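You operate a simulated robot arm through the tools that you are given. There is no shell and no other tool. Be economical: measure what you need, move in short steps, check, and stop when the job is done.

The job below is to be done with a simulated two-armed robot. You get a single attempt, and the scene is never put back.

TASK
Take the blue tea towel from the worktop above the washer and hang it over the handle of the top oven door.

The check looks at the end state, three seconds after you hand in, the way a careful person would. Anything else that was tipped, shoved, dropped, spilled or broken makes it a failure. Flat cloth is picked up by pressing the open fingertips on it (5 to 10 N) and closing them slowly along it; thin cloth reads only 2 to 8 mm in the jaws.

THE ROBOT
Two 7-joint arms with two-finger parallel grippers on one trunk, on a base that drives. Base frame: it is fixed to the floor where the robot stands at the start and does not move with it; the origin is under the middle of the robot, x ahead of it, y to its left, z up. Readings come in m, degrees, newtons and seconds.
The left shoulder is at the start at [0.07, 0.188, 1.265], the right one opposite. Payload 3.91 kg a hand.
The tool frame of a hand sits at the grasp point between the pads (the TCP): z along the fingers, y along the line on which they close. The tips reach 0.03 m beyond it. The gripper opens to 0.11 m. The fingers are 0.02 m wide and 0.01 m thick; the gripper's body (0.048 by 0.112 m) begins 0.055 m behind the TCP.
Orientation is told as [roll, pitch, yaw] about the base's x, y, z axes, in that order, counted from this pose: with the fingers straight down and closing along the base's y, the tool's x points along the base's -x, its y along +y and its z along -z.

THE INTERFACE
- The arms move only by the tool play_rows. It takes "left_targets", "right_targets" or both (then of equal length, played together; a hand with none holds still); each is a list of rows, each an object of numbers (a shift or turn left out is 0, a gripper value left out holds the last): "dx", "dy", "dz": the shift along the base's x, y, z in units of 50 mm (1.0 is 50 mm); "wx", "wy", "wz": the turn, a rotation vector about the base's x, y, z in units of 4 degrees (1.0 is 4 degrees); "claw": the finger opening in m, from 0 to 0.11. In form: [{"dx": .., "dy": .., "dz": .., "wx": .., "wy": .., "wz": .., "claw": ..}, ...]. A call has 1 to 8 rows; each row shifts and turns the commanded pose from where the row before left it. A call with a number of a shift or a turn outside -1 to 1 is refused whole. Rows are played at 5 a second. More than 0.05 m and 8.6 degrees between two rows, or a gripper value outside its range, and nothing of the call is played. Where a pose cannot be reached the arm comes as near as it can. A force on the tool above 40 N (or 10 N above the force at the start of the call, whichever is more), or a blocked arm, ends the call early, and 0.2 s more pass. Each finger travels about 0.072 m/s and halts on what it meets, pressing with about 24 N; the grip force reading is that of the motor and also rises with nothing between the fingers. The clock runs only during rows and for 0.2 s after the last one: add rows that do not move to give the fingers time. The reply holds the time, the measured pose of the TCP, the force on the tool along the base axes, the opening and the grip force, in the units named above and with some noise, with the torque about the TCP (base axes, N m) and any sound that the robot's microphone picked up, and new pictures: "pictures" is both (left out), scene, wrist or none (wrist: the cameras of the hands that moved).
- Cameras (640 x 400 px; columns grow to the right, rows downward): "scene" is now at [0.1128, 0.0307, 1.4634]; the picture's right is [0.45, -0.89, 0.00], its down [-0.74, -0.37, -0.56] and it looks along [0.50, 0.25, -0.83] (base axes); focal length 214 px, centre (320, 200). "left" rides on the left gripper at [0.072, -0.017, -0.103] in its tool frame; the picture's right is [0.23, 0.97, 0.00], its down [-0.76, 0.18, -0.62] and it looks along [-0.61, 0.14, 0.78] (tool axes); focal length 222 px, centre (320, 200). "right" rides on the right gripper at [0.072, 0.017, -0.103] in its tool frame; the picture's right is [-0.23, 0.97, 0.00], its down [-0.76, -0.18, -0.62] and it looks along [-0.61, -0.14, 0.78] (tool axes); focal length 222 px, centre (320, 200). There is no depth. A picture from a camera that has moved, and an enlarged one, comes with that camera's place and axes in the base frame and with its lens.
- move_column(by): slides the trunk up (or, below 0, down) by that many m; the arms and the scene camera ride with it, the base frame stays. It gives what a move gives, with no picture.
- drive_base(legs): drives the robot by 1 to 6 legs, each [ahead, turn to the left] in m and degrees, along the robot's own axes; the way and the turn of a leg run together, so that a leg with both is an arc; at most 1.5 m and 180 degrees a leg. The arms and the cameras ride along, it lands a little off, and it stops where it bumps. It gives what a move gives, and a new picture of the scene camera.
- turn_head(pan, tilt): turns the head with the scene camera to pan (to the left, within 86 degrees either way) and tilt (down, from -29 to 69), counted from straight ahead of the robot. It gives what a move gives, and a new picture of the scene camera.
- zoom(camera, box): a new picture of the part [left, top, right, bottom] of that camera's present view, enlarged. The clock stands still meanwhile.
- sign_off(): hands the job in; it is judged then, once.

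Work in short steps. Places have to be worked out from the pictures, the camera data and where the tool is seen: move nearer, look again, correct. Check each grasp and each placing, and mend what went wrong. You have 120 turns and 260 pictures in all, those below and enlarged ones among them. Open the grippers and draw the arms clear of the work before you hand the job in, unless the task says otherwise; then end with one line.

The tools are called after "Request:" as a command line: name --argument value ..., lists and objects as JSON in quotes. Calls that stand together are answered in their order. play_rows: Moves the arms, as the interface text tells. Its arguments: {"type":"object","properties":{"left_targets":{"type":"array","items":{"type":"object","properties":{"dx":{"type":"number"},"dy":{"type":"number"},"dz":{"type":"number"},"wx":{"type":"number"},"wy":{"type":"number"},"wz":{"type":"number"},"claw":{"type":"number"}}}},"right_targets":{"type":"array","items":{"type":"object","properties":{"dx":{"type":"number"},"dy":{"type":"number"},"dz":{"type":"number"},"wx":{"type":"number"},"wy":{"type":"number"},"wz":{"type":"number"},"claw":{"type":"number"}}}},"pictures":{"type":"string","enum":["both","scene","wrist","none"]}},"required":[]} The other tools are called the same way: move_column (by) slides the trunk up or down; drive_base (legs) drives the base; turn_head (pan, tilt) turns the head that bears the scene camera; zoom (camera, box) takes an enlarged picture of a part of a camera's view; sign_off () hands the job in.

At the start:

```text
time_s: 0.0
left_position: [0.5165, 0.3668, 1.1505]
left_tool_rot: [0.0, 0.0, 0.0]
left_ft_force: [-0.2, 0.0, -0.5]
left_moment: [0.02, 0.02, -0.01]
left_finger_gap: 0.1098
left_grasp_force: 0.0
right_position: [0.4383, -0.1279, 1.2303]
right_tool_rot: [0.0, 0.0, 0.0]
right_ft_force: [-0.1, 0.5, 0.1]
right_moment: [-0.01, 0.01, 0.03]
right_finger_gap: 0.1099
right_grasp_force: 0.0
trunk travel left (down, up): [-0.775, 0.165]
robot x, y, heading: [0.0006, -0.0041, -0.3]
head pan, tilt: [26.6, 55.8]
```

scene: 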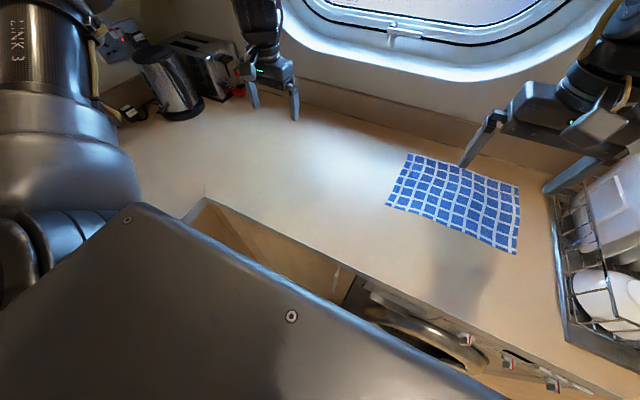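
right: 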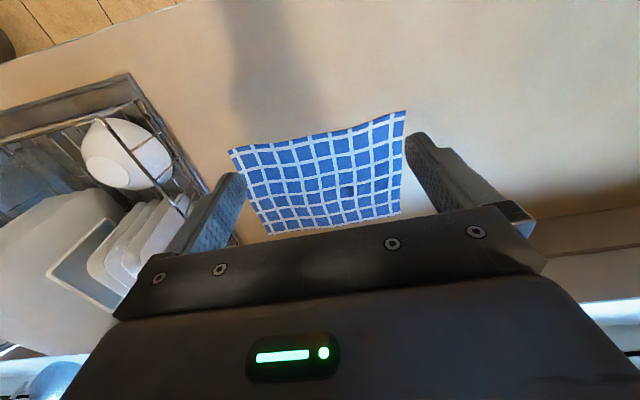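
left: 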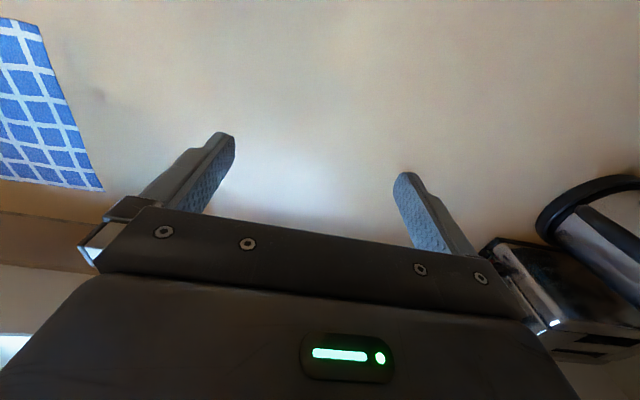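

The blue towel lies ahead and a little to the right on the worktop. I'll look around with the head to find the oven.

Request:
turn_head --pan -80 --tilt 25

Request:
turn_head --pan 80 --tilt 25

Request:
turn_head --pan 0 --tilt 45

```text
time_s: 1.8
left_position: [0.5163, 0.3648, 1.149]
left_tool_rot: [0.0, 0.1, 0.0]
left_ft_force: [0.0, 0.1, 0.3]
left_moment: [0.01, -0.02, 0.01]
left_finger_gap: 0.1098
left_grasp_force: 0.0
right_position: [0.439, -0.1274, 1.2311]
right_tool_rot: [0.0, 0.1, 0.1]
right_ft_force: [-1.5, -0.8, -0.4]
right_moment: [0.01, 0.0, 0.04]
right_finger_gap: 0.1099
right_grasp_force: 0.0
trunk travel left (down, up): [-0.775, 0.165]
robot x, y, heading: [-0.0011, 0.0, -0.1]
head pan, tilt: [-80.0, 25.0]
camera scene: at [0.0651, -0.092, 1.5085], right [-0.98, -0.17, 0.0], down [-0.07, 0.42, -0.91], along [0.16, -0.89, -0.42], focal length 214 px, centre (320, 200)
```

scene: 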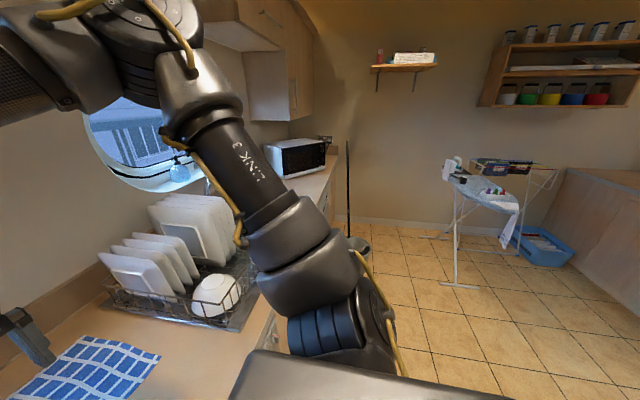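

```text
time_s: 4.3
left_position: [0.5174, 0.3646, 1.1496]
left_tool_rot: [0.0, 0.1, 0.0]
left_ft_force: [0.1, 0.5, 0.3]
left_moment: [0.04, -0.02, 0.02]
left_finger_gap: 0.11
left_grasp_force: 0.0
right_position: [0.4392, -0.1279, 1.2307]
right_tool_rot: [-0.1, -0.1, 0.0]
right_ft_force: [-0.3, 0.2, -0.5]
right_moment: [-0.03, -0.01, -0.01]
right_finger_gap: 0.1102
right_grasp_force: 0.2
trunk travel left (down, up): [-0.775, 0.165]
robot x, y, heading: [0.0012, 0.0016, -0.0]
head pan, tilt: [80.0, 25.0]
camera scene: at [0.0651, 0.0895, 1.5085], right [0.98, -0.17, 0.0], down [-0.07, -0.42, -0.91], along [0.16, 0.89, -0.42], focal length 214 px, centre (320, 200)
```

scene: 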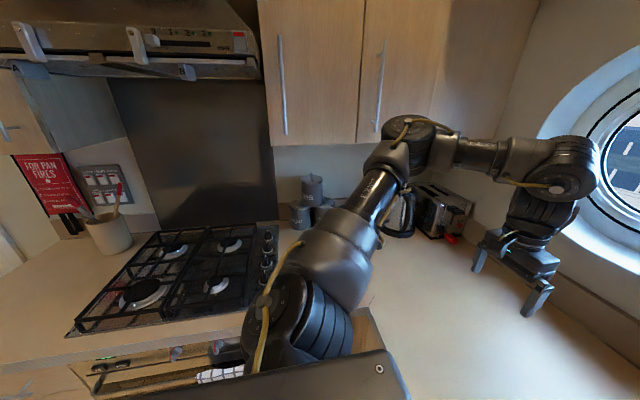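

```text
time_s: 5.8
left_position: [0.5173, 0.3656, 1.1492]
left_tool_rot: [0.1, 0.1, -0.1]
left_ft_force: [0.0, -0.1, 0.5]
left_moment: [-0.03, 0.03, 0.0]
left_finger_gap: 0.11
left_grasp_force: 0.1
right_position: [0.4384, -0.1278, 1.2297]
right_tool_rot: [0.0, 0.0, 0.0]
right_ft_force: [-0.4, 0.9, -1.1]
right_moment: [-0.02, 0.02, 0.02]
right_finger_gap: 0.1097
right_grasp_force: 0.0
trunk travel left (down, up): [-0.775, 0.165]
robot x, y, heading: [0.0018, 0.0021, 0.0]
head pan, tilt: [0.0, 45.0]
camera scene: at [0.1304, -0.0012, 1.4779], right [0.0, -1.0, 0.0], down [-0.71, 0.0, -0.71], along [0.71, 0.0, -0.71], focal length 214 px, centre (320, 200)
```

scene: 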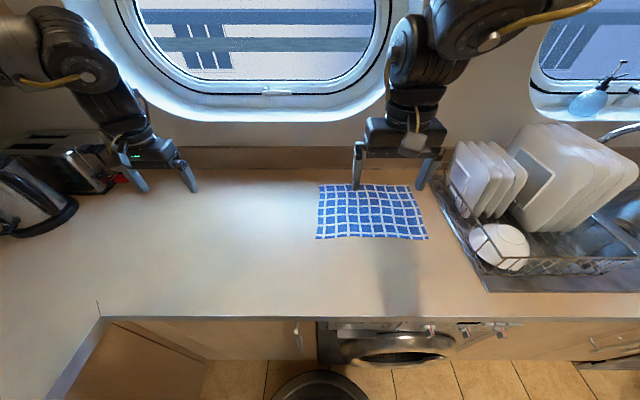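

The hob is on the left, with the oven presumably beneath it. I'll look further down there.

Request:
turn_head --pan 86 --tilt 55

```text
time_s: 7.4
left_position: [0.5178, 0.3647, 1.1507]
left_tool_rot: [0.0, 0.0, 0.1]
left_ft_force: [0.0, 0.0, -0.3]
left_moment: [-0.03, -0.01, 0.0]
left_finger_gap: 0.1099
left_grasp_force: 0.0
right_position: [0.4393, -0.1279, 1.2317]
right_tool_rot: [0.0, 0.0, 0.0]
right_ft_force: [0.0, -0.8, 0.4]
right_moment: [-0.02, 0.0, 0.0]
right_finger_gap: 0.11
right_grasp_force: 0.0
trunk travel left (down, up): [-0.775, 0.165]
robot x, y, heading: [-0.0012, 0.001, 0.0]
head pan, tilt: [85.9, 55.0]
camera scene: at [0.0542, 0.0707, 1.4645], right [1.0, -0.07, 0.0], down [-0.06, -0.82, -0.57], along [0.04, 0.57, -0.82], focal length 214 px, centre (320, 200)
```

scene: 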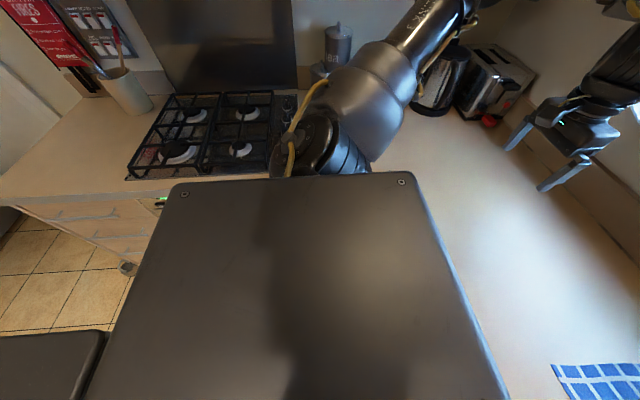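

The oven front is at about y≈0.7 under the hob, hidden by the robot's body. I'll back off and turn left to inspect the handle before picking the towel.

Request:
drive_base --legs '[[-0.35, 0], [0, 90], [-0.3, 0]]'

Request:
turn_head --pan 0 --tilt 40

```text
time_s: 15.2
left_position: [-0.719, 0.2032, 1.1486]
left_tool_rot: [0.0, 0.1, 91.9]
left_ft_force: [0.5, 0.5, 0.2]
left_moment: [-0.01, -0.02, -0.03]
left_finger_gap: 0.1098
left_grasp_force: 0.1
right_position: [-0.2238, 0.1431, 1.2311]
right_tool_rot: [0.0, 0.1, 92.0]
right_ft_force: [-0.2, 0.1, 0.1]
right_moment: [0.03, 0.03, -0.01]
right_finger_gap: 0.11
right_grasp_force: 0.1
trunk travel left (down, up): [-0.775, 0.165]
robot x, y, heading: [-0.3377, -0.3047, 91.7]
head pan, tilt: [85.9, 55.0]
camera scene: at [-0.4115, -0.2484, 1.4644], right [0.04, 1.0, 0.0], down [0.82, -0.03, -0.57], along [-0.57, 0.02, -0.82], focal length 214 px, centre (320, 200)
```

scene: 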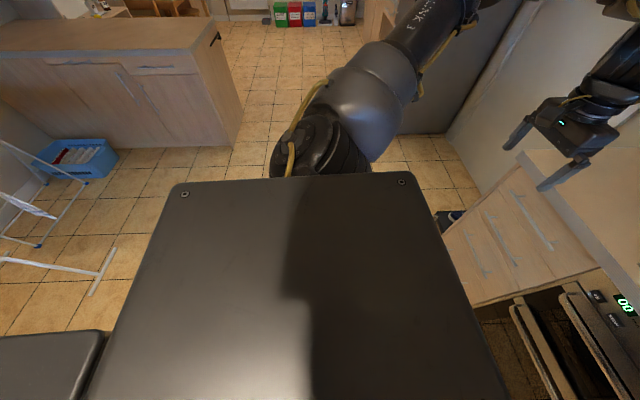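

```text
time_s: 16.8
left_position: [-0.718, 0.2027, 1.1509]
left_tool_rot: [0.1, 0.0, 91.9]
left_ft_force: [0.5, 0.0, -0.5]
left_moment: [0.01, 0.01, -0.05]
left_finger_gap: 0.1101
left_grasp_force: 0.0
right_position: [-0.2227, 0.1421, 1.2304]
right_tool_rot: [0.0, 0.0, 91.8]
right_ft_force: [0.5, 0.2, -0.8]
right_moment: [-0.03, 0.03, -0.02]
right_finger_gap: 0.1099
right_grasp_force: 0.1
trunk travel left (down, up): [-0.775, 0.165]
robot x, y, heading: [-0.3353, -0.302, 91.9]
head pan, tilt: [0.0, 40.0]
camera scene: at [-0.3423, -0.1678, 1.4851], right [1.0, 0.03, 0.0], down [0.02, -0.64, -0.77], along [-0.03, 0.77, -0.64], focal length 214 px, centre (320, 200)
```

scene: 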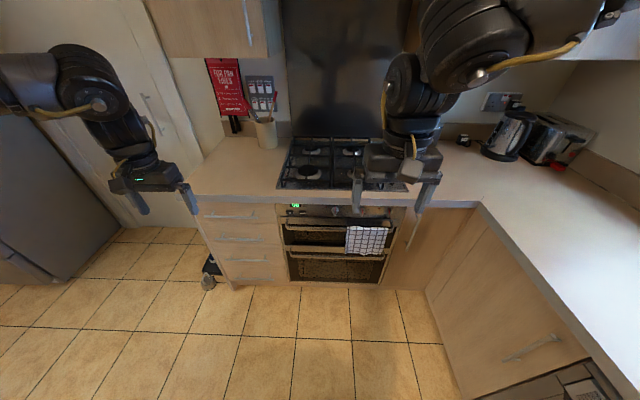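

Request:
zoom --camera "scene" --box '[260, 180, 420, 300]'

```text
3.33 times, centred on (340, 240) of scene
camera zoom: at [-0.3423, -0.1678, 1.4851], right [1.0, 0.03, 0.0], down [0.02, -0.64, -0.77], along [-0.03, 0.77, -0.64], focal length 715 px, centre (253, 67)
```

zoom: 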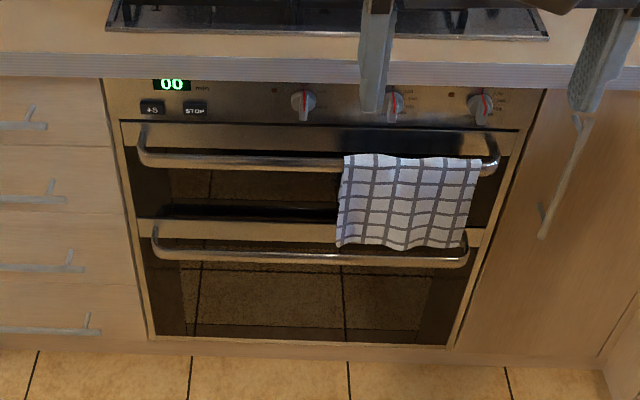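

A white towel already hangs on the right half of the top handle, so the blue one must go on the free left part (about x −0.55 to −0.25, z≈0.53). Now I drive back to the towel; the plan is to drag it nearer by its near edge first.

Request:
drive_base --legs '[[0.3, 0], [0, -91.9], [0.36, 0]]'

Request:
turn_head --pan -10 --tilt 50

```text
time_s: 24.6
left_position: [0.5236, 0.3753, 1.1521]
left_tool_rot: [0.0, 0.1, 0.8]
left_ft_force: [-0.2, 0.7, 0.4]
left_moment: [0.0, -0.02, -0.03]
left_finger_gap: 0.1099
left_grasp_force: 0.2
right_position: [0.4511, -0.1193, 1.2317]
right_tool_rot: [0.0, 0.0, 0.8]
right_ft_force: [-0.2, -0.6, -0.1]
right_moment: [-0.04, -0.02, -0.02]
right_finger_gap: 0.1101
right_grasp_force: 0.0
trunk travel left (down, up): [-0.775, 0.165]
robot x, y, heading: [0.0146, -0.0023, 0.9]
head pan, tilt: [0.0, 40.0]
camera scene: at [0.1453, 0.003, 1.4853], right [0.01, -1.0, 0.0], down [-0.64, -0.01, -0.77], along [0.77, 0.01, -0.64], focal length 214 px, centre (320, 200)
```

scene: 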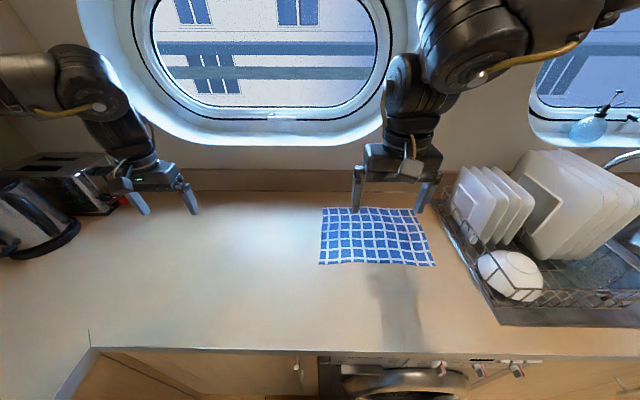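

```text
time_s: 25.4
left_position: [0.5258, 0.376, 1.1511]
left_tool_rot: [0.0, 0.0, 0.8]
left_ft_force: [0.6, -0.5, 0.8]
left_moment: [0.0, 0.02, 0.02]
left_finger_gap: 0.1101
left_grasp_force: 0.0
right_position: [0.4524, -0.1194, 1.2309]
right_tool_rot: [0.0, 0.1, 0.8]
right_ft_force: [-0.3, 0.5, -0.2]
right_moment: [0.01, 0.0, -0.01]
right_finger_gap: 0.11
right_grasp_force: 0.1
trunk travel left (down, up): [-0.775, 0.165]
robot x, y, heading: [0.0154, 0.0026, 0.8]
head pan, tilt: [-10.0, 50.0]
camera scene: at [0.1384, -0.0104, 1.471], right [-0.16, -0.99, 0.0], down [-0.76, 0.12, -0.64], along [0.63, -0.1, -0.77], focal length 214 px, centre (320, 200)
```

scene: 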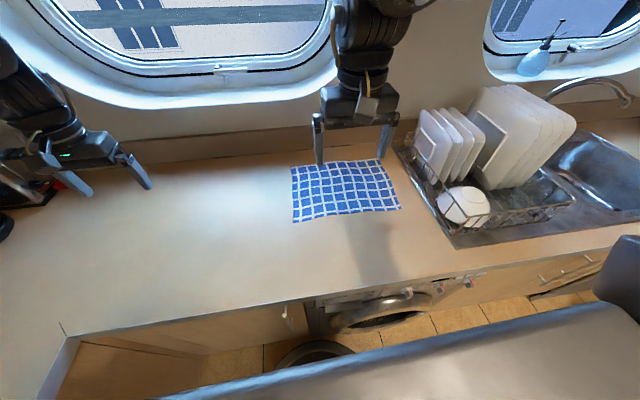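

Towel near edge is at x≈0.65, y from 0.02 to −0.45. I bring the right hand down above the middle of the near edge.

Request:
play_rows --right_targets '[{"dx": 0.6, "dy": -0.25, "dz": -1, "claw": 0.06}, {"dx": 0.6, "dy": -0.25, "dz": -1}, {"dx": 0.6, "dy": -0.25, "dz": -1}, {"dx": 0.6, "dy": -0.25, "dz": -1}, {"dx": 0.6, "dy": -0.25, "dz": -1}, {"dx": 0.6, "dy": -0.25, "dz": -1}, {"dx": 0.6, "dy": -0.25, "dz": -1}, {"dx": 0.4, "dy": 0, "dz": -1}]'

```text
refused: row 1 steps farther than a row can; nothing moved
```

The combined step was too long; I shrink each row.

Request:
play_rows --right_targets '[{"dx": 0.55, "dy": -0.2, "dz": -0.8, "claw": 0.06}, {"dx": 0.55, "dy": -0.2, "dz": -0.8}, {"dx": 0.55, "dy": -0.2, "dz": -0.8}, {"dx": 0.55, "dy": -0.2, "dz": -0.8}, {"dx": 0.55, "dy": -0.2, "dz": -0.8}, {"dx": 0.55, "dy": -0.2, "dz": -0.8}, {"dx": 0.55, "dy": -0.2, "dz": -0.8}, {"dx": 0.55, "dy": -0.2, "dz": -0.8}]'

```text
time_s: 27.2
left_position: [0.5222, 0.3748, 1.1523]
left_tool_rot: [-0.1, -0.1, 0.7]
left_ft_force: [0.1, -0.5, 0.0]
left_moment: [-0.01, 0.01, 0.01]
left_finger_gap: 0.1101
left_grasp_force: 0.1
right_position: [0.5387, -0.0794, 0.942]
right_tool_rot: [0.1, -1.0, 0.2]
right_ft_force: [-4.7, -0.1, 20.0]
right_moment: [-0.13, 0.09, -0.01]
right_finger_gap: 0.0602
right_grasp_force: 0.0
right hand out of reach, approached as far as the arm can: row 2, 3, 4, 5, 6, 7, 8
trunk travel left (down, up): [-0.775, 0.165]
robot x, y, heading: [0.0116, 0.0014, 0.6]
head pan, tilt: [-10.0, 50.0]
stopped in row 8 (right hand): the force on the tool passed its limit (the readings are from after the stop); the commanded pose is now the measured one
camera scene: at [0.1341, -0.0102, 1.4714], right [-0.16, -0.99, 0.0], down [-0.75, 0.12, -0.64], along [0.64, -0.1, -0.76], focal length 214 px, centre (320, 200)
camera right: at [0.4627, -0.0636, 1.0438], right [0.22, 0.97, 0.01], down [0.75, -0.18, 0.64], along [0.62, -0.14, -0.77], focal length 222 px, centre (320, 200)
```

scene: 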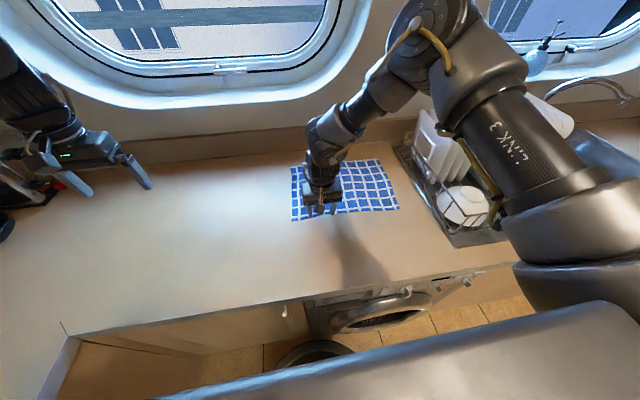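
right: 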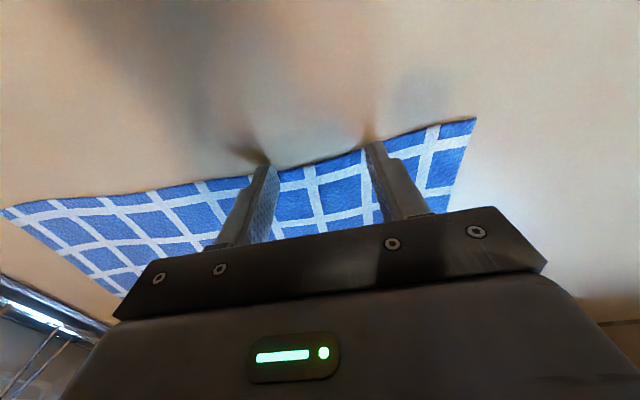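

The arm got stuck short with 20 N on it. I hold still and re-read.

Request:
play_rows --right_targets '[{"dz": 0.2}, {}]' --pictures "none"

```text
time_s: 27.8
left_position: [0.5247, 0.3744, 1.1501]
left_tool_rot: [0.1, 0.0, 0.8]
left_ft_force: [0.3, -0.1, -0.4]
left_moment: [0.03, 0.05, -0.01]
left_finger_gap: 0.1102
left_grasp_force: 0.1
right_position: [0.5396, -0.0799, 0.9492]
right_tool_rot: [0.0, -0.8, 0.2]
right_ft_force: [-0.9, -0.1, 0.2]
right_moment: [0.03, -0.01, -0.02]
right_finger_gap: 0.0598
right_grasp_force: 0.1
trunk travel left (down, up): [-0.775, 0.165]
robot x, y, heading: [0.015, -0.0009, 0.9]
head pan, tilt: [-10.0, 50.0]
```

No contact; it's a reach/configuration limit. I'll raise the hand and lower the trunk so that the shoulders come nearer worktop height.

Request:
play_rows --right_targets '[{"dz": 1, "wy": 0.2}, {"dz": 1}, {"dz": 1}, {"dz": 1}]' --pictures "none"

Request:
move_column --by -0.25

```text
time_s: 28.8
left_position: [0.5232, 0.3749, 1.1517]
left_tool_rot: [0.1, -0.1, 0.7]
left_ft_force: [0.3, -0.4, 0.3]
left_moment: [-0.01, -0.06, -0.01]
left_finger_gap: 0.11
left_grasp_force: 0.2
right_position: [0.5373, -0.081, 1.1503]
right_tool_rot: [0.0, 0.0, 0.1]
right_ft_force: [0.7, 0.3, -0.2]
right_moment: [-0.02, -0.05, 0.01]
right_finger_gap: 0.06
right_grasp_force: 0.2
trunk travel left (down, up): [-0.775, 0.165]
robot x, y, heading: [0.0131, 0.0037, 0.5]
head pan, tilt: [-10.0, 50.0]
```

```text
time_s: 30.8
left_position: [0.524, 0.374, 0.9393]
left_tool_rot: [0.0, -0.4, 0.8]
left_ft_force: [-10.3, -2.4, 11.6]
left_moment: [0.75, 0.43, 0.47]
left_finger_gap: 0.1097
left_grasp_force: 0.0
right_position: [0.5397, -0.0807, 0.941]
right_tool_rot: [0.2, -0.6, -0.1]
right_ft_force: [-2.5, -0.1, 11.6]
right_moment: [-0.3, 0.13, -0.05]
right_finger_gap: 0.0601
right_grasp_force: 0.1
trunk travel left (down, up): [-0.561, 0.379]
robot x, y, heading: [0.0101, 0.0043, 1.1]
head pan, tilt: [-10.0, 50.0]
stopped: the force on the tool passed its limit (the readings are from after the stop); the commanded pose is now the measured one
```

Both hands stopped with tips at z≈0.91: the worktop is really at about 0.91, not 0.723 (the picture of the tips touching the towel agrees). I rescale everything: towel ≈ x 0.52–0.78, y 0.02 to −0.335; handle z≈0.77. I raise the trunk to take the pressure off.

Request:
move_column --by 0.06

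Request:
turn_head --pan 0 --tilt 55

Request:
play_rows --right_targets '[{}]' --left_targets '[{}]' --pictures "wrist"

```text
time_s: 31.8
left_position: [0.526, 0.3742, 0.9972]
left_tool_rot: [0.0, -0.3, 0.7]
left_ft_force: [0.5, 0.3, -0.4]
left_moment: [0.01, 0.0, 0.0]
left_finger_gap: 0.11
left_grasp_force: 0.1
right_position: [0.5417, -0.0806, 0.9995]
right_tool_rot: [0.1, -0.5, -0.1]
right_ft_force: [-0.3, 0.4, -0.4]
right_moment: [-0.01, -0.01, -0.02]
right_finger_gap: 0.06
right_grasp_force: 0.2
trunk travel left (down, up): [-0.621, 0.319]
robot x, y, heading: [0.0145, 0.0068, 0.8]
head pan, tilt: [-10.0, 50.0]
```

```text
time_s: 32.5
left_position: [0.5263, 0.3738, 0.9983]
left_tool_rot: [0.0, -0.3, 0.8]
left_ft_force: [0.3, -0.5, 0.6]
left_moment: [0.02, 0.01, -0.03]
left_finger_gap: 0.1099
left_grasp_force: 0.0
right_position: [0.5421, -0.0799, 1.0004]
right_tool_rot: [0.3, -0.5, -0.1]
right_ft_force: [0.0, 0.1, 0.5]
right_moment: [0.02, 0.01, -0.03]
right_finger_gap: 0.06
right_grasp_force: 0.1
trunk travel left (down, up): [-0.621, 0.319]
robot x, y, heading: [0.0136, 0.0003, 0.7]
head pan, tilt: [0.0, 55.0]
camera scene: at [0.1341, 0.0028, 1.3102], right [0.01, -1.0, 0.0], down [-0.82, -0.01, -0.57], along [0.57, 0.01, -0.82], focal length 214 px, centre (320, 200)
```

scene: 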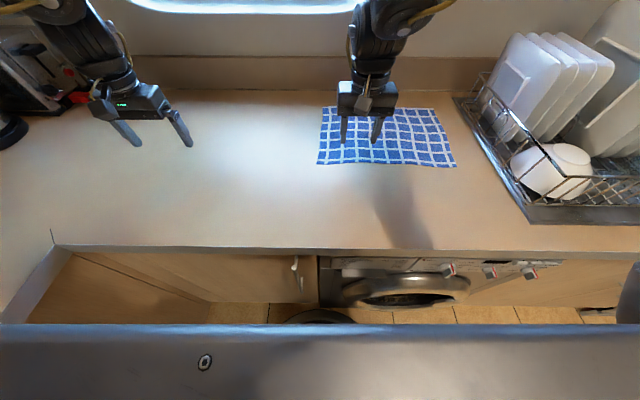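

```text
time_s: 32.9
left_position: [0.5262, 0.3741, 0.9987]
left_tool_rot: [0.0, -0.3, 0.8]
left_ft_force: [1.0, -0.2, 1.2]
left_moment: [-0.02, 0.0, -0.01]
left_finger_gap: 0.1099
left_grasp_force: 0.1
right_position: [0.5419, -0.0799, 0.9999]
right_tool_rot: [0.2, -0.5, -0.1]
right_ft_force: [-0.2, -0.7, 0.0]
right_moment: [0.0, 0.0, 0.01]
right_finger_gap: 0.0598
right_grasp_force: 0.0
trunk travel left (down, up): [-0.621, 0.319]
robot x, y, heading: [0.0126, 0.0014, 0.7]
head pan, tilt: [0.0, 55.0]
camera right: at [0.4674, -0.0649, 1.1033], right [0.23, 0.97, 0.01], down [0.76, -0.18, 0.63], along [0.61, -0.14, -0.78], focal length 222 px, centre (320, 200)
camera left: at [0.452, 0.356, 1.1033], right [-0.24, 0.97, 0.0], down [0.76, 0.19, 0.63], along [0.61, 0.15, -0.78], focal length 222 px, centre (320, 200)
```

right: 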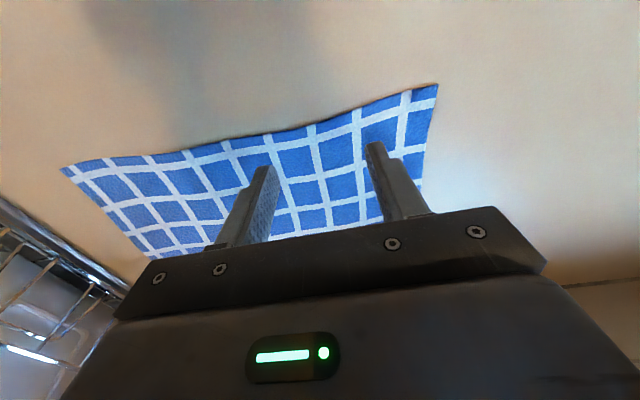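
left: 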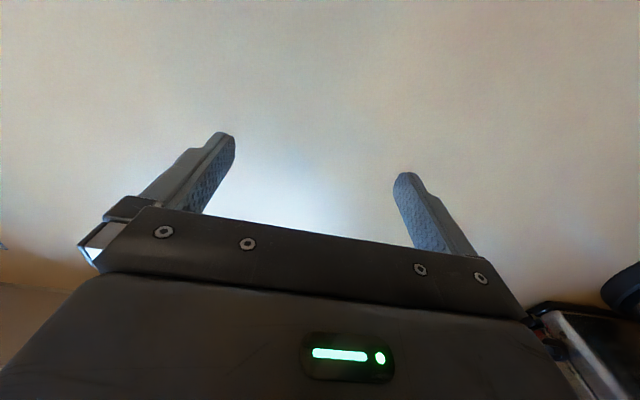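

Towel's left short edge runs from (0.527, 0.014) to (0.779, −0.004). I'll take that edge with both hands, ~0.17 m apart, jaws closing along the edge (yaw −90), so that at the oven it lies along the bar. Turning both hands while moving in, staying above.

Request:
play_rows --right_targets '[{"wz": -1, "dz": 0.3}, {"wz": -1, "dz": 0.3}, {"wz": -1}, {"wz": -1}, {"wz": -1}, {"wz": -1}, {"wz": -1}, {"wz": -1}]' --left_targets '[{"wz": -1, "dz": 0.3}, {"wz": -1, "dz": 0.3}, {"wz": -1, "dx": 0.3, "dy": -0.3}, {"wz": -1, "dx": 0.3, "dy": -0.3}, {"wz": -1, "dx": 0.3, "dy": -0.3}, {"wz": -1, "dx": 0.3, "dy": -0.3}, {"wz": -1, "dx": 0.3, "dy": -0.3}, {"wz": -1, "dx": 0.3, "dy": -0.3}]' --pictures "none"

Request:
play_rows --right_targets '[{"wz": -1}, {"wz": -1}, {"wz": -1}, {"wz": -1}, {"wz": -1}, {"wz": -1}, {"wz": -1}, {"wz": -1}]' --left_targets '[{"wz": -1, "dx": 0.3, "dy": -0.3}, {"wz": -1, "dx": 0.3, "dy": -0.3}, {"wz": -1, "dx": 0.3, "dy": -0.3}, {"wz": -1, "dx": 0.3, "dy": -0.3}, {"wz": -1, "dx": 0.3, "dy": -0.3}, {"wz": -1, "dx": 0.3, "dy": -0.3}, {"wz": -1, "dx": 0.3, "dy": -0.3}, {"wz": -1, "dx": 0.3, "dy": -0.3}]' --pictures "scene"

```text
time_s: 34.7
left_position: [0.6162, 0.2848, 1.028]
left_tool_rot: [-0.1, -0.2, -31.3]
left_ft_force: [-1.0, 0.2, 0.0]
left_moment: [0.01, 0.04, 0.01]
left_finger_gap: 0.11
left_grasp_force: 0.0
right_position: [0.5429, -0.0822, 1.029]
right_tool_rot: [0.3, -0.4, -32.0]
right_ft_force: [-0.8, -0.1, 0.1]
right_moment: [0.02, 0.01, -0.01]
right_finger_gap: 0.0601
right_grasp_force: 0.2
trunk travel left (down, up): [-0.621, 0.319]
robot x, y, heading: [0.0131, 0.0036, 0.5]
head pan, tilt: [0.0, 55.0]
```

```text
time_s: 36.5
left_position: [0.6793, 0.1285, 1.0301]
left_tool_rot: [0.1, -0.2, -63.2]
left_ft_force: [-0.8, 0.2, 1.1]
left_moment: [0.03, -0.01, 0.0]
left_finger_gap: 0.1098
left_grasp_force: 0.1
left hand out of reach, approached as far as the arm can: row 6, 7, 8
right_position: [0.5405, -0.0822, 1.0299]
right_tool_rot: [0.3, -0.5, -64.1]
right_ft_force: [-0.9, 0.7, 0.5]
right_moment: [-0.01, -0.01, 0.02]
right_finger_gap: 0.0598
right_grasp_force: 0.1
trunk travel left (down, up): [-0.621, 0.319]
robot x, y, heading: [0.0146, 0.0047, 0.5]
head pan, tilt: [0.0, 55.0]
camera scene: at [0.1337, 0.0019, 1.3102], right [0.01, -1.0, 0.0], down [-0.82, -0.01, -0.57], along [0.57, 0.01, -0.82], focal length 214 px, centre (320, 200)
```

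scene: 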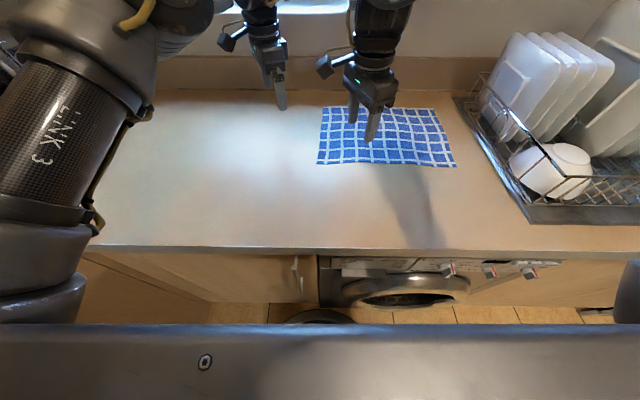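

The left arm cannot reach the far corner, so I first drag the towel ~0.13 m nearer with the right hand, pinching the near edge at its middle.

Request:
play_rows --right_targets '[{"wz": -1, "dy": -0.25, "dx": -0.05}, {"wz": -1, "dy": -0.25, "dx": -0.05}, {"wz": -1, "dy": -0.25, "dx": -0.05}, {"wz": -1, "dy": -0.25, "dx": -0.05}, {"wz": -1, "dy": -0.25, "dz": -0.2}, {"wz": -1, "dy": -0.25, "dz": -0.4}, {"wz": -0.5, "dz": -0.5}, {"dz": -0.35}]' --left_targets '[{"wz": -1, "dx": -0.2, "dy": 0.2}, {"wz": -1, "dx": -0.2, "dy": 0.2}, {"wz": -1, "dx": -0.2, "dy": 0.2}, {"wz": -1, "dx": -0.2, "dy": 0.2}, {"wz": -1, "dx": -0.2, "dy": 0.2}, {"wz": -1, "dx": -0.2, "dy": 0.2}, {"wz": -0.5, "dx": -0.2, "dy": 0.2}, {}]' --pictures "both"

```text
time_s: 38.3
left_position: [0.6078, 0.1994, 1.0293]
left_tool_rot: [0.0, -0.2, -89.3]
left_ft_force: [0.2, -0.4, 0.3]
left_moment: [-0.03, -0.01, 0.03]
left_finger_gap: 0.1099
left_grasp_force: 0.0
right_position: [0.532, -0.1581, 0.956]
right_tool_rot: [0.2, -0.5, -90.1]
right_ft_force: [0.0, -0.1, 0.5]
right_moment: [0.03, 0.03, 0.01]
right_finger_gap: 0.0597
right_grasp_force: 0.1
trunk travel left (down, up): [-0.621, 0.319]
robot x, y, heading: [0.0123, 0.0017, 0.8]
head pan, tilt: [0.0, 55.0]
camera scene: at [0.1349, 0.0019, 1.3101], right [0.01, -1.0, 0.0], down [-0.82, -0.01, -0.57], along [0.57, 0.01, -0.82], focal length 214 px, centre (320, 200)
camera right: at [0.5479, -0.0847, 1.0596], right [0.97, -0.23, 0.01], down [-0.18, -0.76, 0.63], along [-0.14, -0.61, -0.78], focal length 222 px, centre (320, 200)
camera left: at [0.5898, 0.2713, 1.1332], right [0.97, 0.24, 0.0], down [0.19, -0.76, 0.63], along [0.15, -0.61, -0.78], focal length 222 px, centre (320, 200)
```

scene: 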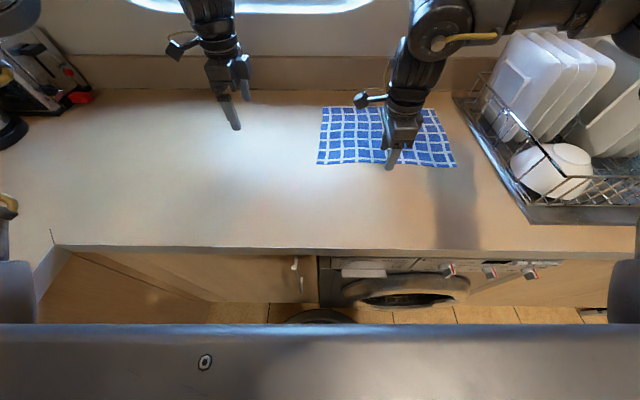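
right: 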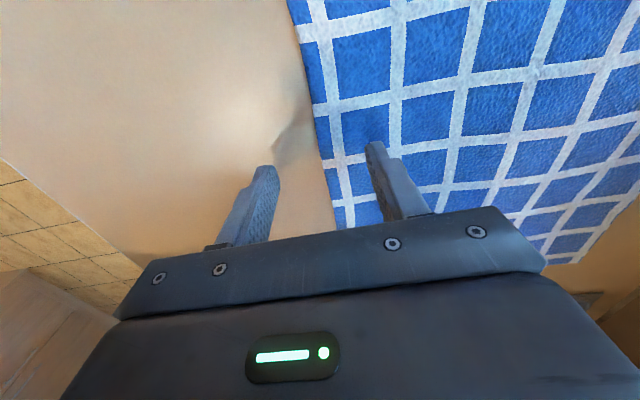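
left: 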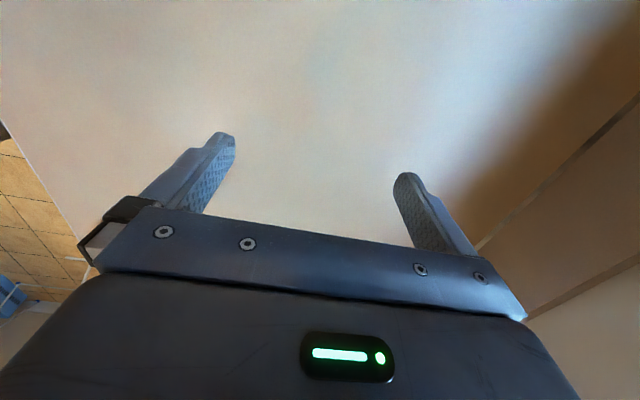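

The near edge lies nicely between the right fingers. I press down lightly and close slowly.

Request:
play_rows --right_targets '[{"dx": 0.16, "dz": -0.12}, {"dz": -0.12}, {"dz": -0.08}]' --pictures "none"

```text
time_s: 39.1
left_position: [0.6092, 0.2001, 1.0282]
left_tool_rot: [0.0, -0.4, -89.3]
left_ft_force: [0.1, -0.2, 0.3]
left_moment: [-0.01, -0.02, 0.0]
left_finger_gap: 0.1101
left_grasp_force: 0.0
right_position: [0.5407, -0.1572, 0.9405]
right_tool_rot: [0.2, -0.5, -90.2]
right_ft_force: [0.7, -0.1, 0.4]
right_moment: [-0.01, -0.03, 0.01]
right_finger_gap: 0.0599
right_grasp_force: 0.0
trunk travel left (down, up): [-0.621, 0.319]
robot x, y, heading: [0.0135, -0.0021, 0.9]
head pan, tilt: [0.0, 55.0]
```

Request:
play_rows --right_targets '[{"dz": -0.06}, {"dz": -0.04}, {}]' --pictures "none"

```text
time_s: 40.1
left_position: [0.6075, 0.1992, 1.0297]
left_tool_rot: [0.1, -0.3, -89.3]
left_ft_force: [0.5, 0.2, -0.6]
left_moment: [0.01, 0.04, 0.03]
left_finger_gap: 0.1101
left_grasp_force: 0.1
right_position: [0.5398, -0.1553, 0.9404]
right_tool_rot: [0.8, -0.4, -90.3]
right_ft_force: [-3.2, -2.0, 21.1]
right_moment: [0.03, -0.54, -0.09]
right_finger_gap: 0.0584
right_grasp_force: 0.1
trunk travel left (down, up): [-0.621, 0.319]
robot x, y, heading: [0.0136, 0.0023, 0.7]
head pan, tilt: [0.0, 55.0]
stopped in row 3 (right hand): the force on the tool passed its limit (the readings are from after the stop); the commanded pose is now the measured one
```

Contact at TCP z≈0.940, force a bit high (21 N). I ease up slightly and close slowly.

Request:
play_rows --right_targets '[{"dz": 0.03, "claw": 0.058}, {"claw": 0.05}, {"claw": 0.04}, {"claw": 0.03}, {"claw": 0.02}, {"claw": 0.01}, {"claw": 0.0}, {}]' --pictures "wrist"

```text
time_s: 41.9
left_position: [0.608, 0.1995, 1.0304]
left_tool_rot: [0.1, -0.4, -89.3]
left_ft_force: [0.3, -0.9, -0.1]
left_moment: [-0.01, 0.01, -0.01]
left_finger_gap: 0.1099
left_grasp_force: 0.1
right_position: [0.5417, -0.1551, 0.9402]
right_tool_rot: [0.6, -0.5, -90.2]
right_ft_force: [3.1, -0.3, 15.1]
right_moment: [0.09, -0.17, 0.01]
right_finger_gap: 0.0076
right_grasp_force: 24.3
trunk travel left (down, up): [-0.621, 0.319]
robot x, y, heading: [0.0173, 0.0023, 0.5]
head pan, tilt: [0.0, 55.0]
camera right: at [0.5555, -0.083, 1.0445], right [0.97, -0.23, 0.01], down [-0.19, -0.76, 0.63], along [-0.14, -0.61, -0.78], focal length 222 px, centre (320, 200)
```

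right: 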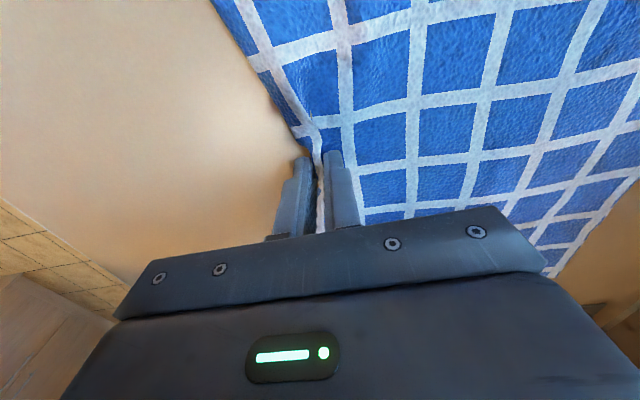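

The edge is gripped (7.6 mm). I lift 1 cm and drag it 0.14 m toward the robot.

Request:
play_rows --right_targets '[{"dz": 0.25}, {"dx": -0.5}, {"dx": -0.5}, {"dx": -0.5}, {"dx": -0.5}, {"dx": -0.5}, {"dx": -0.3}, {"dz": -0.15}]'

```text
time_s: 43.7
left_position: [0.6094, 0.1985, 1.0292]
left_tool_rot: [0.0, -0.2, -89.2]
left_ft_force: [0.8, 0.8, 0.0]
left_moment: [-0.01, 0.0, 0.0]
left_finger_gap: 0.11
left_grasp_force: 0.1
right_position: [0.4018, -0.1569, 0.9448]
right_tool_rot: [0.5, -0.3, -90.3]
right_ft_force: [-0.3, 1.2, 0.4]
right_moment: [-0.03, -0.03, 0.03]
right_finger_gap: 0.0065
right_grasp_force: 23.9
trunk travel left (down, up): [-0.621, 0.319]
robot x, y, heading: [0.0103, 0.0014, 0.7]
head pan, tilt: [0.0, 55.0]
camera scene: at [0.1348, 0.0024, 1.3101], right [0.01, -1.0, 0.0], down [-0.82, -0.01, -0.57], along [0.57, 0.01, -0.82], focal length 214 px, centre (320, 200)
camera right: at [0.4169, -0.084, 1.0483], right [0.97, -0.23, 0.01], down [-0.19, -0.76, 0.63], along [-0.14, -0.61, -0.78], focal length 222 px, centre (320, 200)
```

scene: 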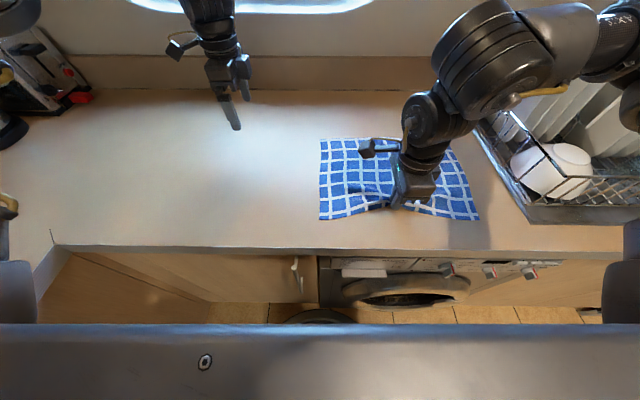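
right: 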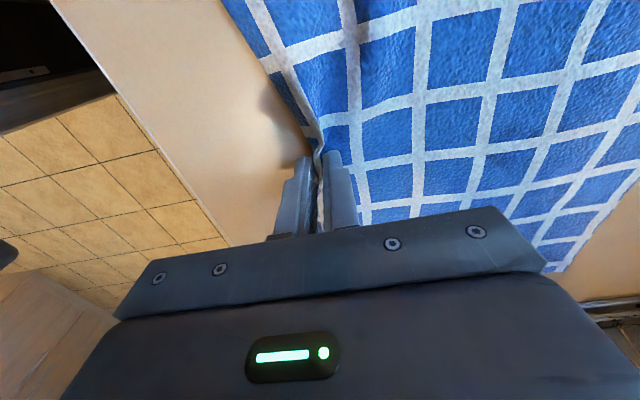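

Dragged well; the left edge is now x≈0.36–0.62 at y≈0.0. I release and lift the right hand.

Request:
play_rows --right_targets '[{"claw": 0.03}, {"claw": 0.05}, {"claw": 0.05}, {"dz": 0.8}, {"dz": 0.8, "dy": 0.4}, {"dy": 0.9}, {"dy": 0.9}, {"dy": 0.9, "dx": 0.1}]'

```text
time_s: 45.5
left_position: [0.6089, 0.2021, 1.0281]
left_tool_rot: [0.0, -0.5, -89.3]
left_ft_force: [0.0, 0.0, 0.5]
left_moment: [-0.02, 0.01, -0.03]
left_finger_gap: 0.11
left_grasp_force: 0.2
right_position: [0.4095, 0.0028, 1.023]
right_tool_rot: [0.5, -0.6, -90.2]
right_ft_force: [0.0, 0.6, 0.1]
right_moment: [-0.02, -0.02, 0.0]
right_finger_gap: 0.0502
right_grasp_force: 0.0
trunk travel left (down, up): [-0.621, 0.319]
robot x, y, heading: [0.0129, 0.0014, 0.8]
head pan, tilt: [0.0, 55.0]
camera scene: at [0.1344, 0.0056, 1.3101], right [0.01, -1.0, 0.0], down [-0.82, -0.01, -0.57], along [0.57, 0.01, -0.82], focal length 214 px, centre (320, 200)
camera right: at [0.4239, 0.0753, 1.1256], right [0.97, -0.23, 0.01], down [-0.18, -0.75, 0.63], along [-0.14, -0.61, -0.78], focal length 222 px, centre (320, 200)
```

scene: 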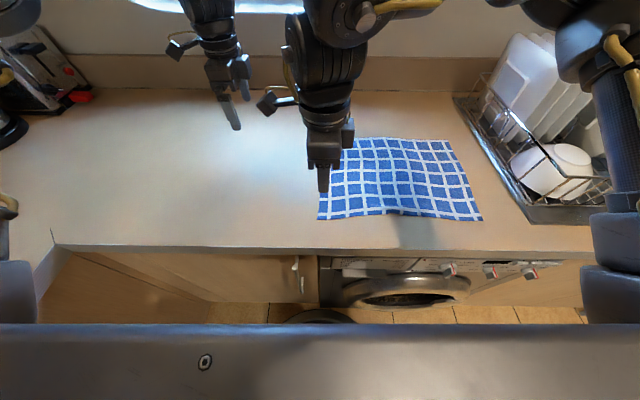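
right: 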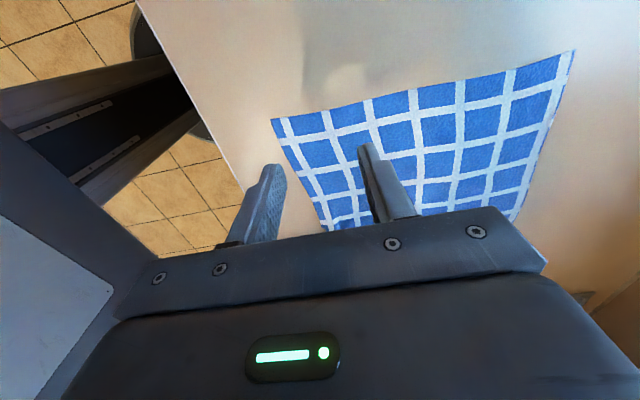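

Edge endpoints are (0.364, 0.015) and (0.62, 0.01). Right hand goes for (0.405, 0.0), left for (0.575, 0.0) after it. Descending with the right hand, jaws at 0.045.

Request:
play_rows --right_targets '[{"dz": -0.5, "dy": -0.06, "dx": -0.05, "claw": 0.045}, {"dz": -0.5}, {"dz": -0.4}, {"dz": -0.16}]' --left_targets '[{"dy": -0.8, "claw": 0.045}, {"dy": -0.8}, {"dy": -0.8}, {"dy": -0.4, "dx": -0.2}]' --pictures "both"

```text
time_s: 46.5
left_position: [0.6, 0.0617, 1.0298]
left_tool_rot: [0.0, -0.3, -89.4]
left_ft_force: [-0.3, -0.7, 1.0]
left_moment: [0.01, 0.01, 0.03]
left_finger_gap: 0.0453
left_grasp_force: 0.0
right_position: [0.4027, -0.0037, 0.9455]
right_tool_rot: [0.5, -0.5, -90.2]
right_ft_force: [0.3, -1.3, -0.5]
right_moment: [-0.04, 0.03, -0.05]
right_finger_gap: 0.0447
right_grasp_force: 0.1
trunk travel left (down, up): [-0.621, 0.319]
robot x, y, heading: [0.0108, 0.0007, 0.7]
head pan, tilt: [0.0, 55.0]
camera scene: at [0.1339, 0.0028, 1.3102], right [0.01, -1.0, 0.0], down [-0.82, -0.01, -0.57], along [0.57, 0.01, -0.82], focal length 214 px, centre (320, 200)
camera right: at [0.4181, 0.0685, 1.0487], right [0.97, -0.23, 0.01], down [-0.19, -0.76, 0.63], along [-0.14, -0.61, -0.78], focal length 222 px, centre (320, 200)
camera left: at [0.5794, 0.1327, 1.1337], right [0.97, 0.24, 0.0], down [0.19, -0.76, 0.63], along [0.15, -0.61, -0.78], focal length 222 px, centre (320, 200)
```

scene: 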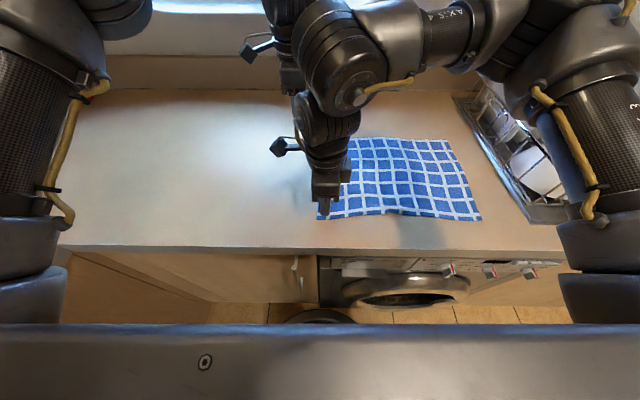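
right: 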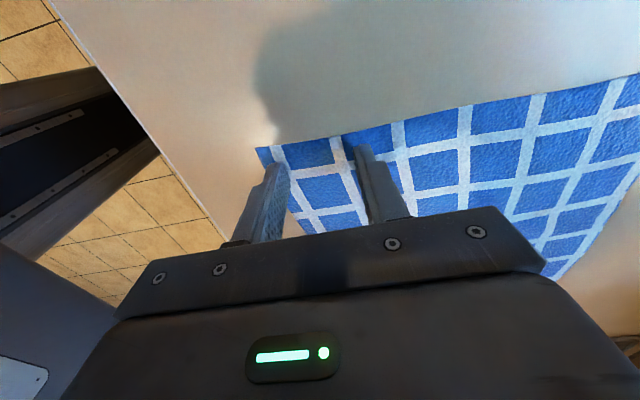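
left: 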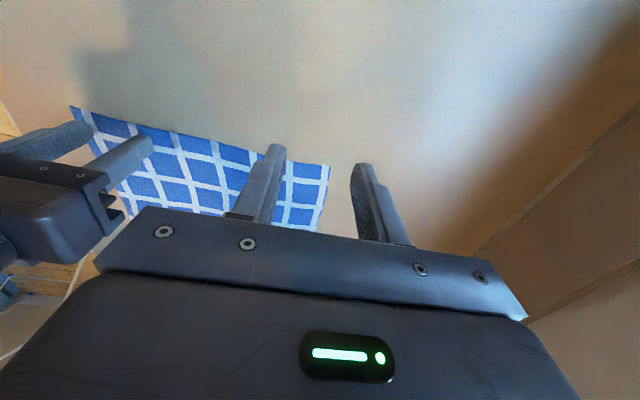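

Right fingers sit over the near end of the edge. Press and close.

Request:
play_rows --right_targets '[{"dz": -0.1}, {"dz": -0.04}, {"claw": 0.038}, {"claw": 0.03}, {"claw": 0.022}, {"claw": 0.014}, {"claw": 0.0}, {}]' --pictures "wrist"

```text
time_s: 47.5
left_position: [0.5981, 0.0611, 1.0303]
left_tool_rot: [0.1, -0.3, -89.3]
left_ft_force: [0.1, 0.0, 0.6]
left_moment: [0.01, 0.01, 0.01]
left_finger_gap: 0.0449
left_grasp_force: 0.0
right_position: [0.4028, -0.0039, 0.9411]
right_tool_rot: [0.6, -0.1, -90.2]
right_ft_force: [-4.3, 0.5, 24.0]
right_moment: [0.1, 0.28, 0.0]
right_finger_gap: 0.0029
right_grasp_force: 12.4
trunk travel left (down, up): [-0.621, 0.319]
robot x, y, heading: [0.013, 0.0004, 0.7]
head pan, tilt: [0.0, 55.0]
stopped in row 5 (right hand): the force on the tool passed its limit (the readings are from after the stop); the commanded pose is now the measured one
camera right: at [0.4165, 0.0691, 1.0452], right [0.97, -0.23, 0.01], down [-0.19, -0.76, 0.62], along [-0.14, -0.61, -0.78], focal length 222 px, centre (320, 200)
```

right: 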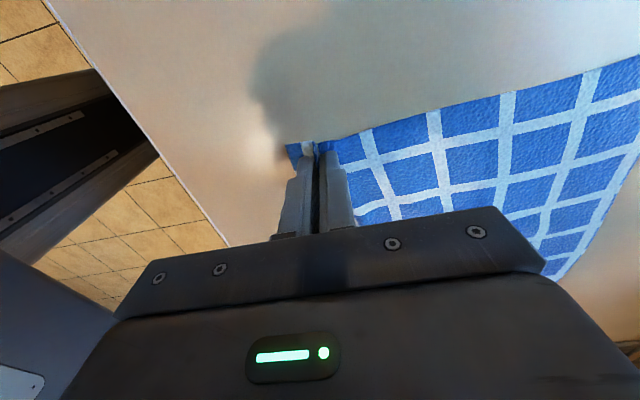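

Jaws show 2.9 mm and the cloth looks gathered between them. I test by lifting 3 cm.

Request:
play_rows --right_targets '[{"claw": 0.0}, {"dz": 0.2}, {"dz": 0.4}, {}]' --pictures "both"

```text
time_s: 48.5
left_position: [0.6001, 0.0613, 1.0288]
left_tool_rot: [-0.1, -0.2, -89.4]
left_ft_force: [1.2, -0.4, 0.2]
left_moment: [-0.02, 0.0, 0.02]
left_finger_gap: 0.045
left_grasp_force: 0.0
right_position: [0.4032, -0.0021, 0.9689]
right_tool_rot: [0.4, -0.2, -90.2]
right_ft_force: [-0.8, -1.3, 0.4]
right_moment: [0.0, 0.0, 0.0]
right_finger_gap: 0.0027
right_grasp_force: 24.0
trunk travel left (down, up): [-0.621, 0.319]
robot x, y, heading: [0.0144, 0.0012, 0.8]
head pan, tilt: [0.0, 55.0]
camera scene: at [0.1351, 0.0025, 1.31], right [0.01, -1.0, 0.0], down [-0.82, -0.01, -0.57], along [0.57, 0.01, -0.82], focal length 214 px, centre (320, 200)
camera right: at [0.4179, 0.0688, 1.0726], right [0.97, -0.23, 0.01], down [-0.18, -0.76, 0.63], along [-0.14, -0.61, -0.78], focal length 222 px, centre (320, 200)
```

scene: 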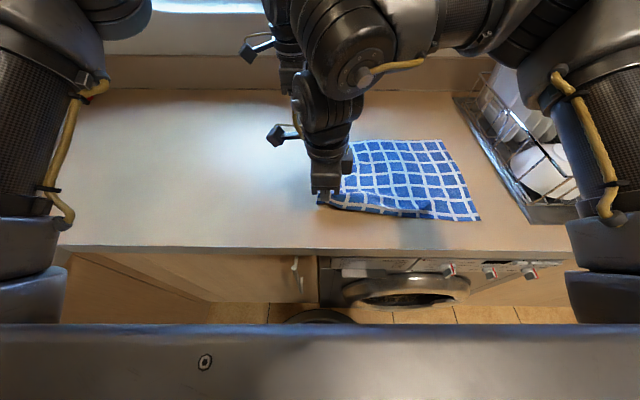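
right: 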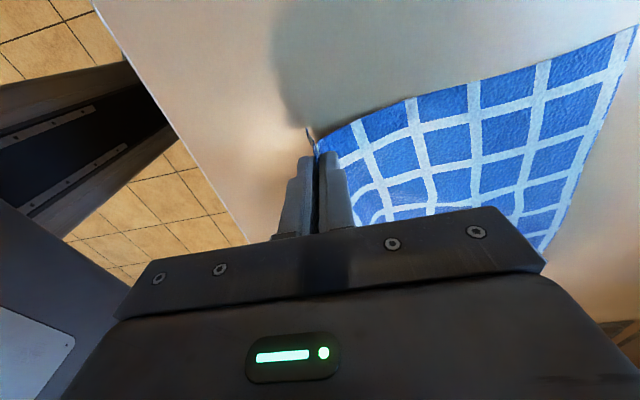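

Held. I lower the right hand again and bring the left hand above the other end for a view.

Request:
play_rows --right_targets '[{"dz": -0.25}, {"dz": -0.2}, {}, {}]' --left_targets '[{"dy": -0.6, "dx": -0.2, "dz": -0.4}, {"dy": -0.5, "dx": -0.2, "dz": -0.4}, {"dz": -0.3}, {"dz": -0.2}]' --pictures "both"

```text
time_s: 49.5
left_position: [0.5789, 0.006, 0.9631]
left_tool_rot: [0.1, -0.4, -89.3]
left_ft_force: [-1.0, 0.4, 0.2]
left_moment: [-0.01, -0.01, 0.01]
left_finger_gap: 0.045
left_grasp_force: 0.1
right_position: [0.4025, -0.0047, 0.9466]
right_tool_rot: [0.4, -0.4, -90.1]
right_ft_force: [0.3, -0.2, 0.1]
right_moment: [0.02, -0.01, -0.02]
right_finger_gap: 0.0024
right_grasp_force: 23.9
trunk travel left (down, up): [-0.621, 0.319]
robot x, y, heading: [0.0157, 0.001, 0.7]
head pan, tilt: [0.0, 55.0]
camera scene: at [0.1348, 0.0022, 1.3101], right [0.01, -1.0, 0.0], down [-0.82, -0.01, -0.57], along [0.57, 0.01, -0.82], focal length 214 px, centre (320, 200)
camera right: at [0.4176, 0.0678, 1.0498], right [0.97, -0.23, 0.01], down [-0.18, -0.76, 0.63], along [-0.14, -0.61, -0.78], focal length 222 px, centre (320, 200)
camera left: at [0.5603, 0.0782, 1.068], right [0.97, 0.24, 0.0], down [0.19, -0.76, 0.63], along [0.15, -0.61, -0.78], focal length 222 px, centre (320, 200)
```

scene: 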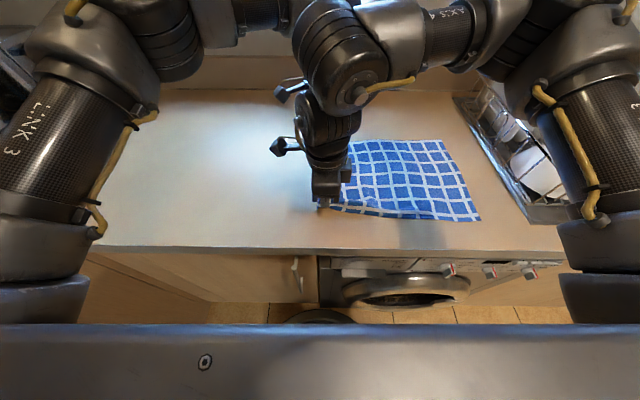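
right: 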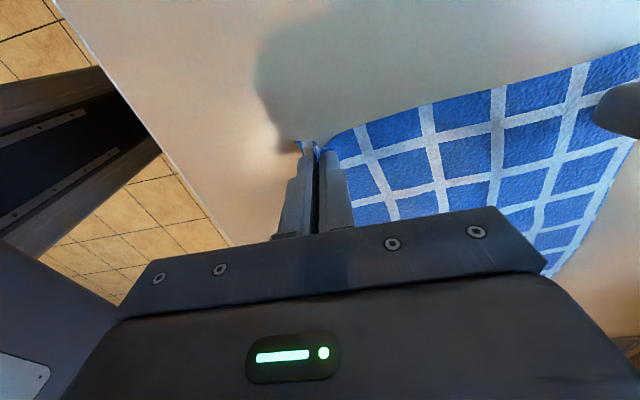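
left: 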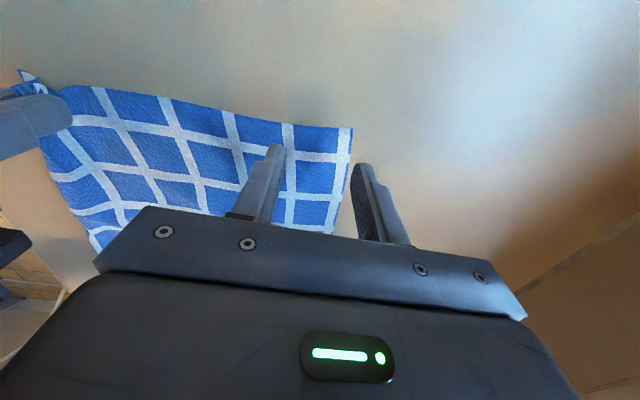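

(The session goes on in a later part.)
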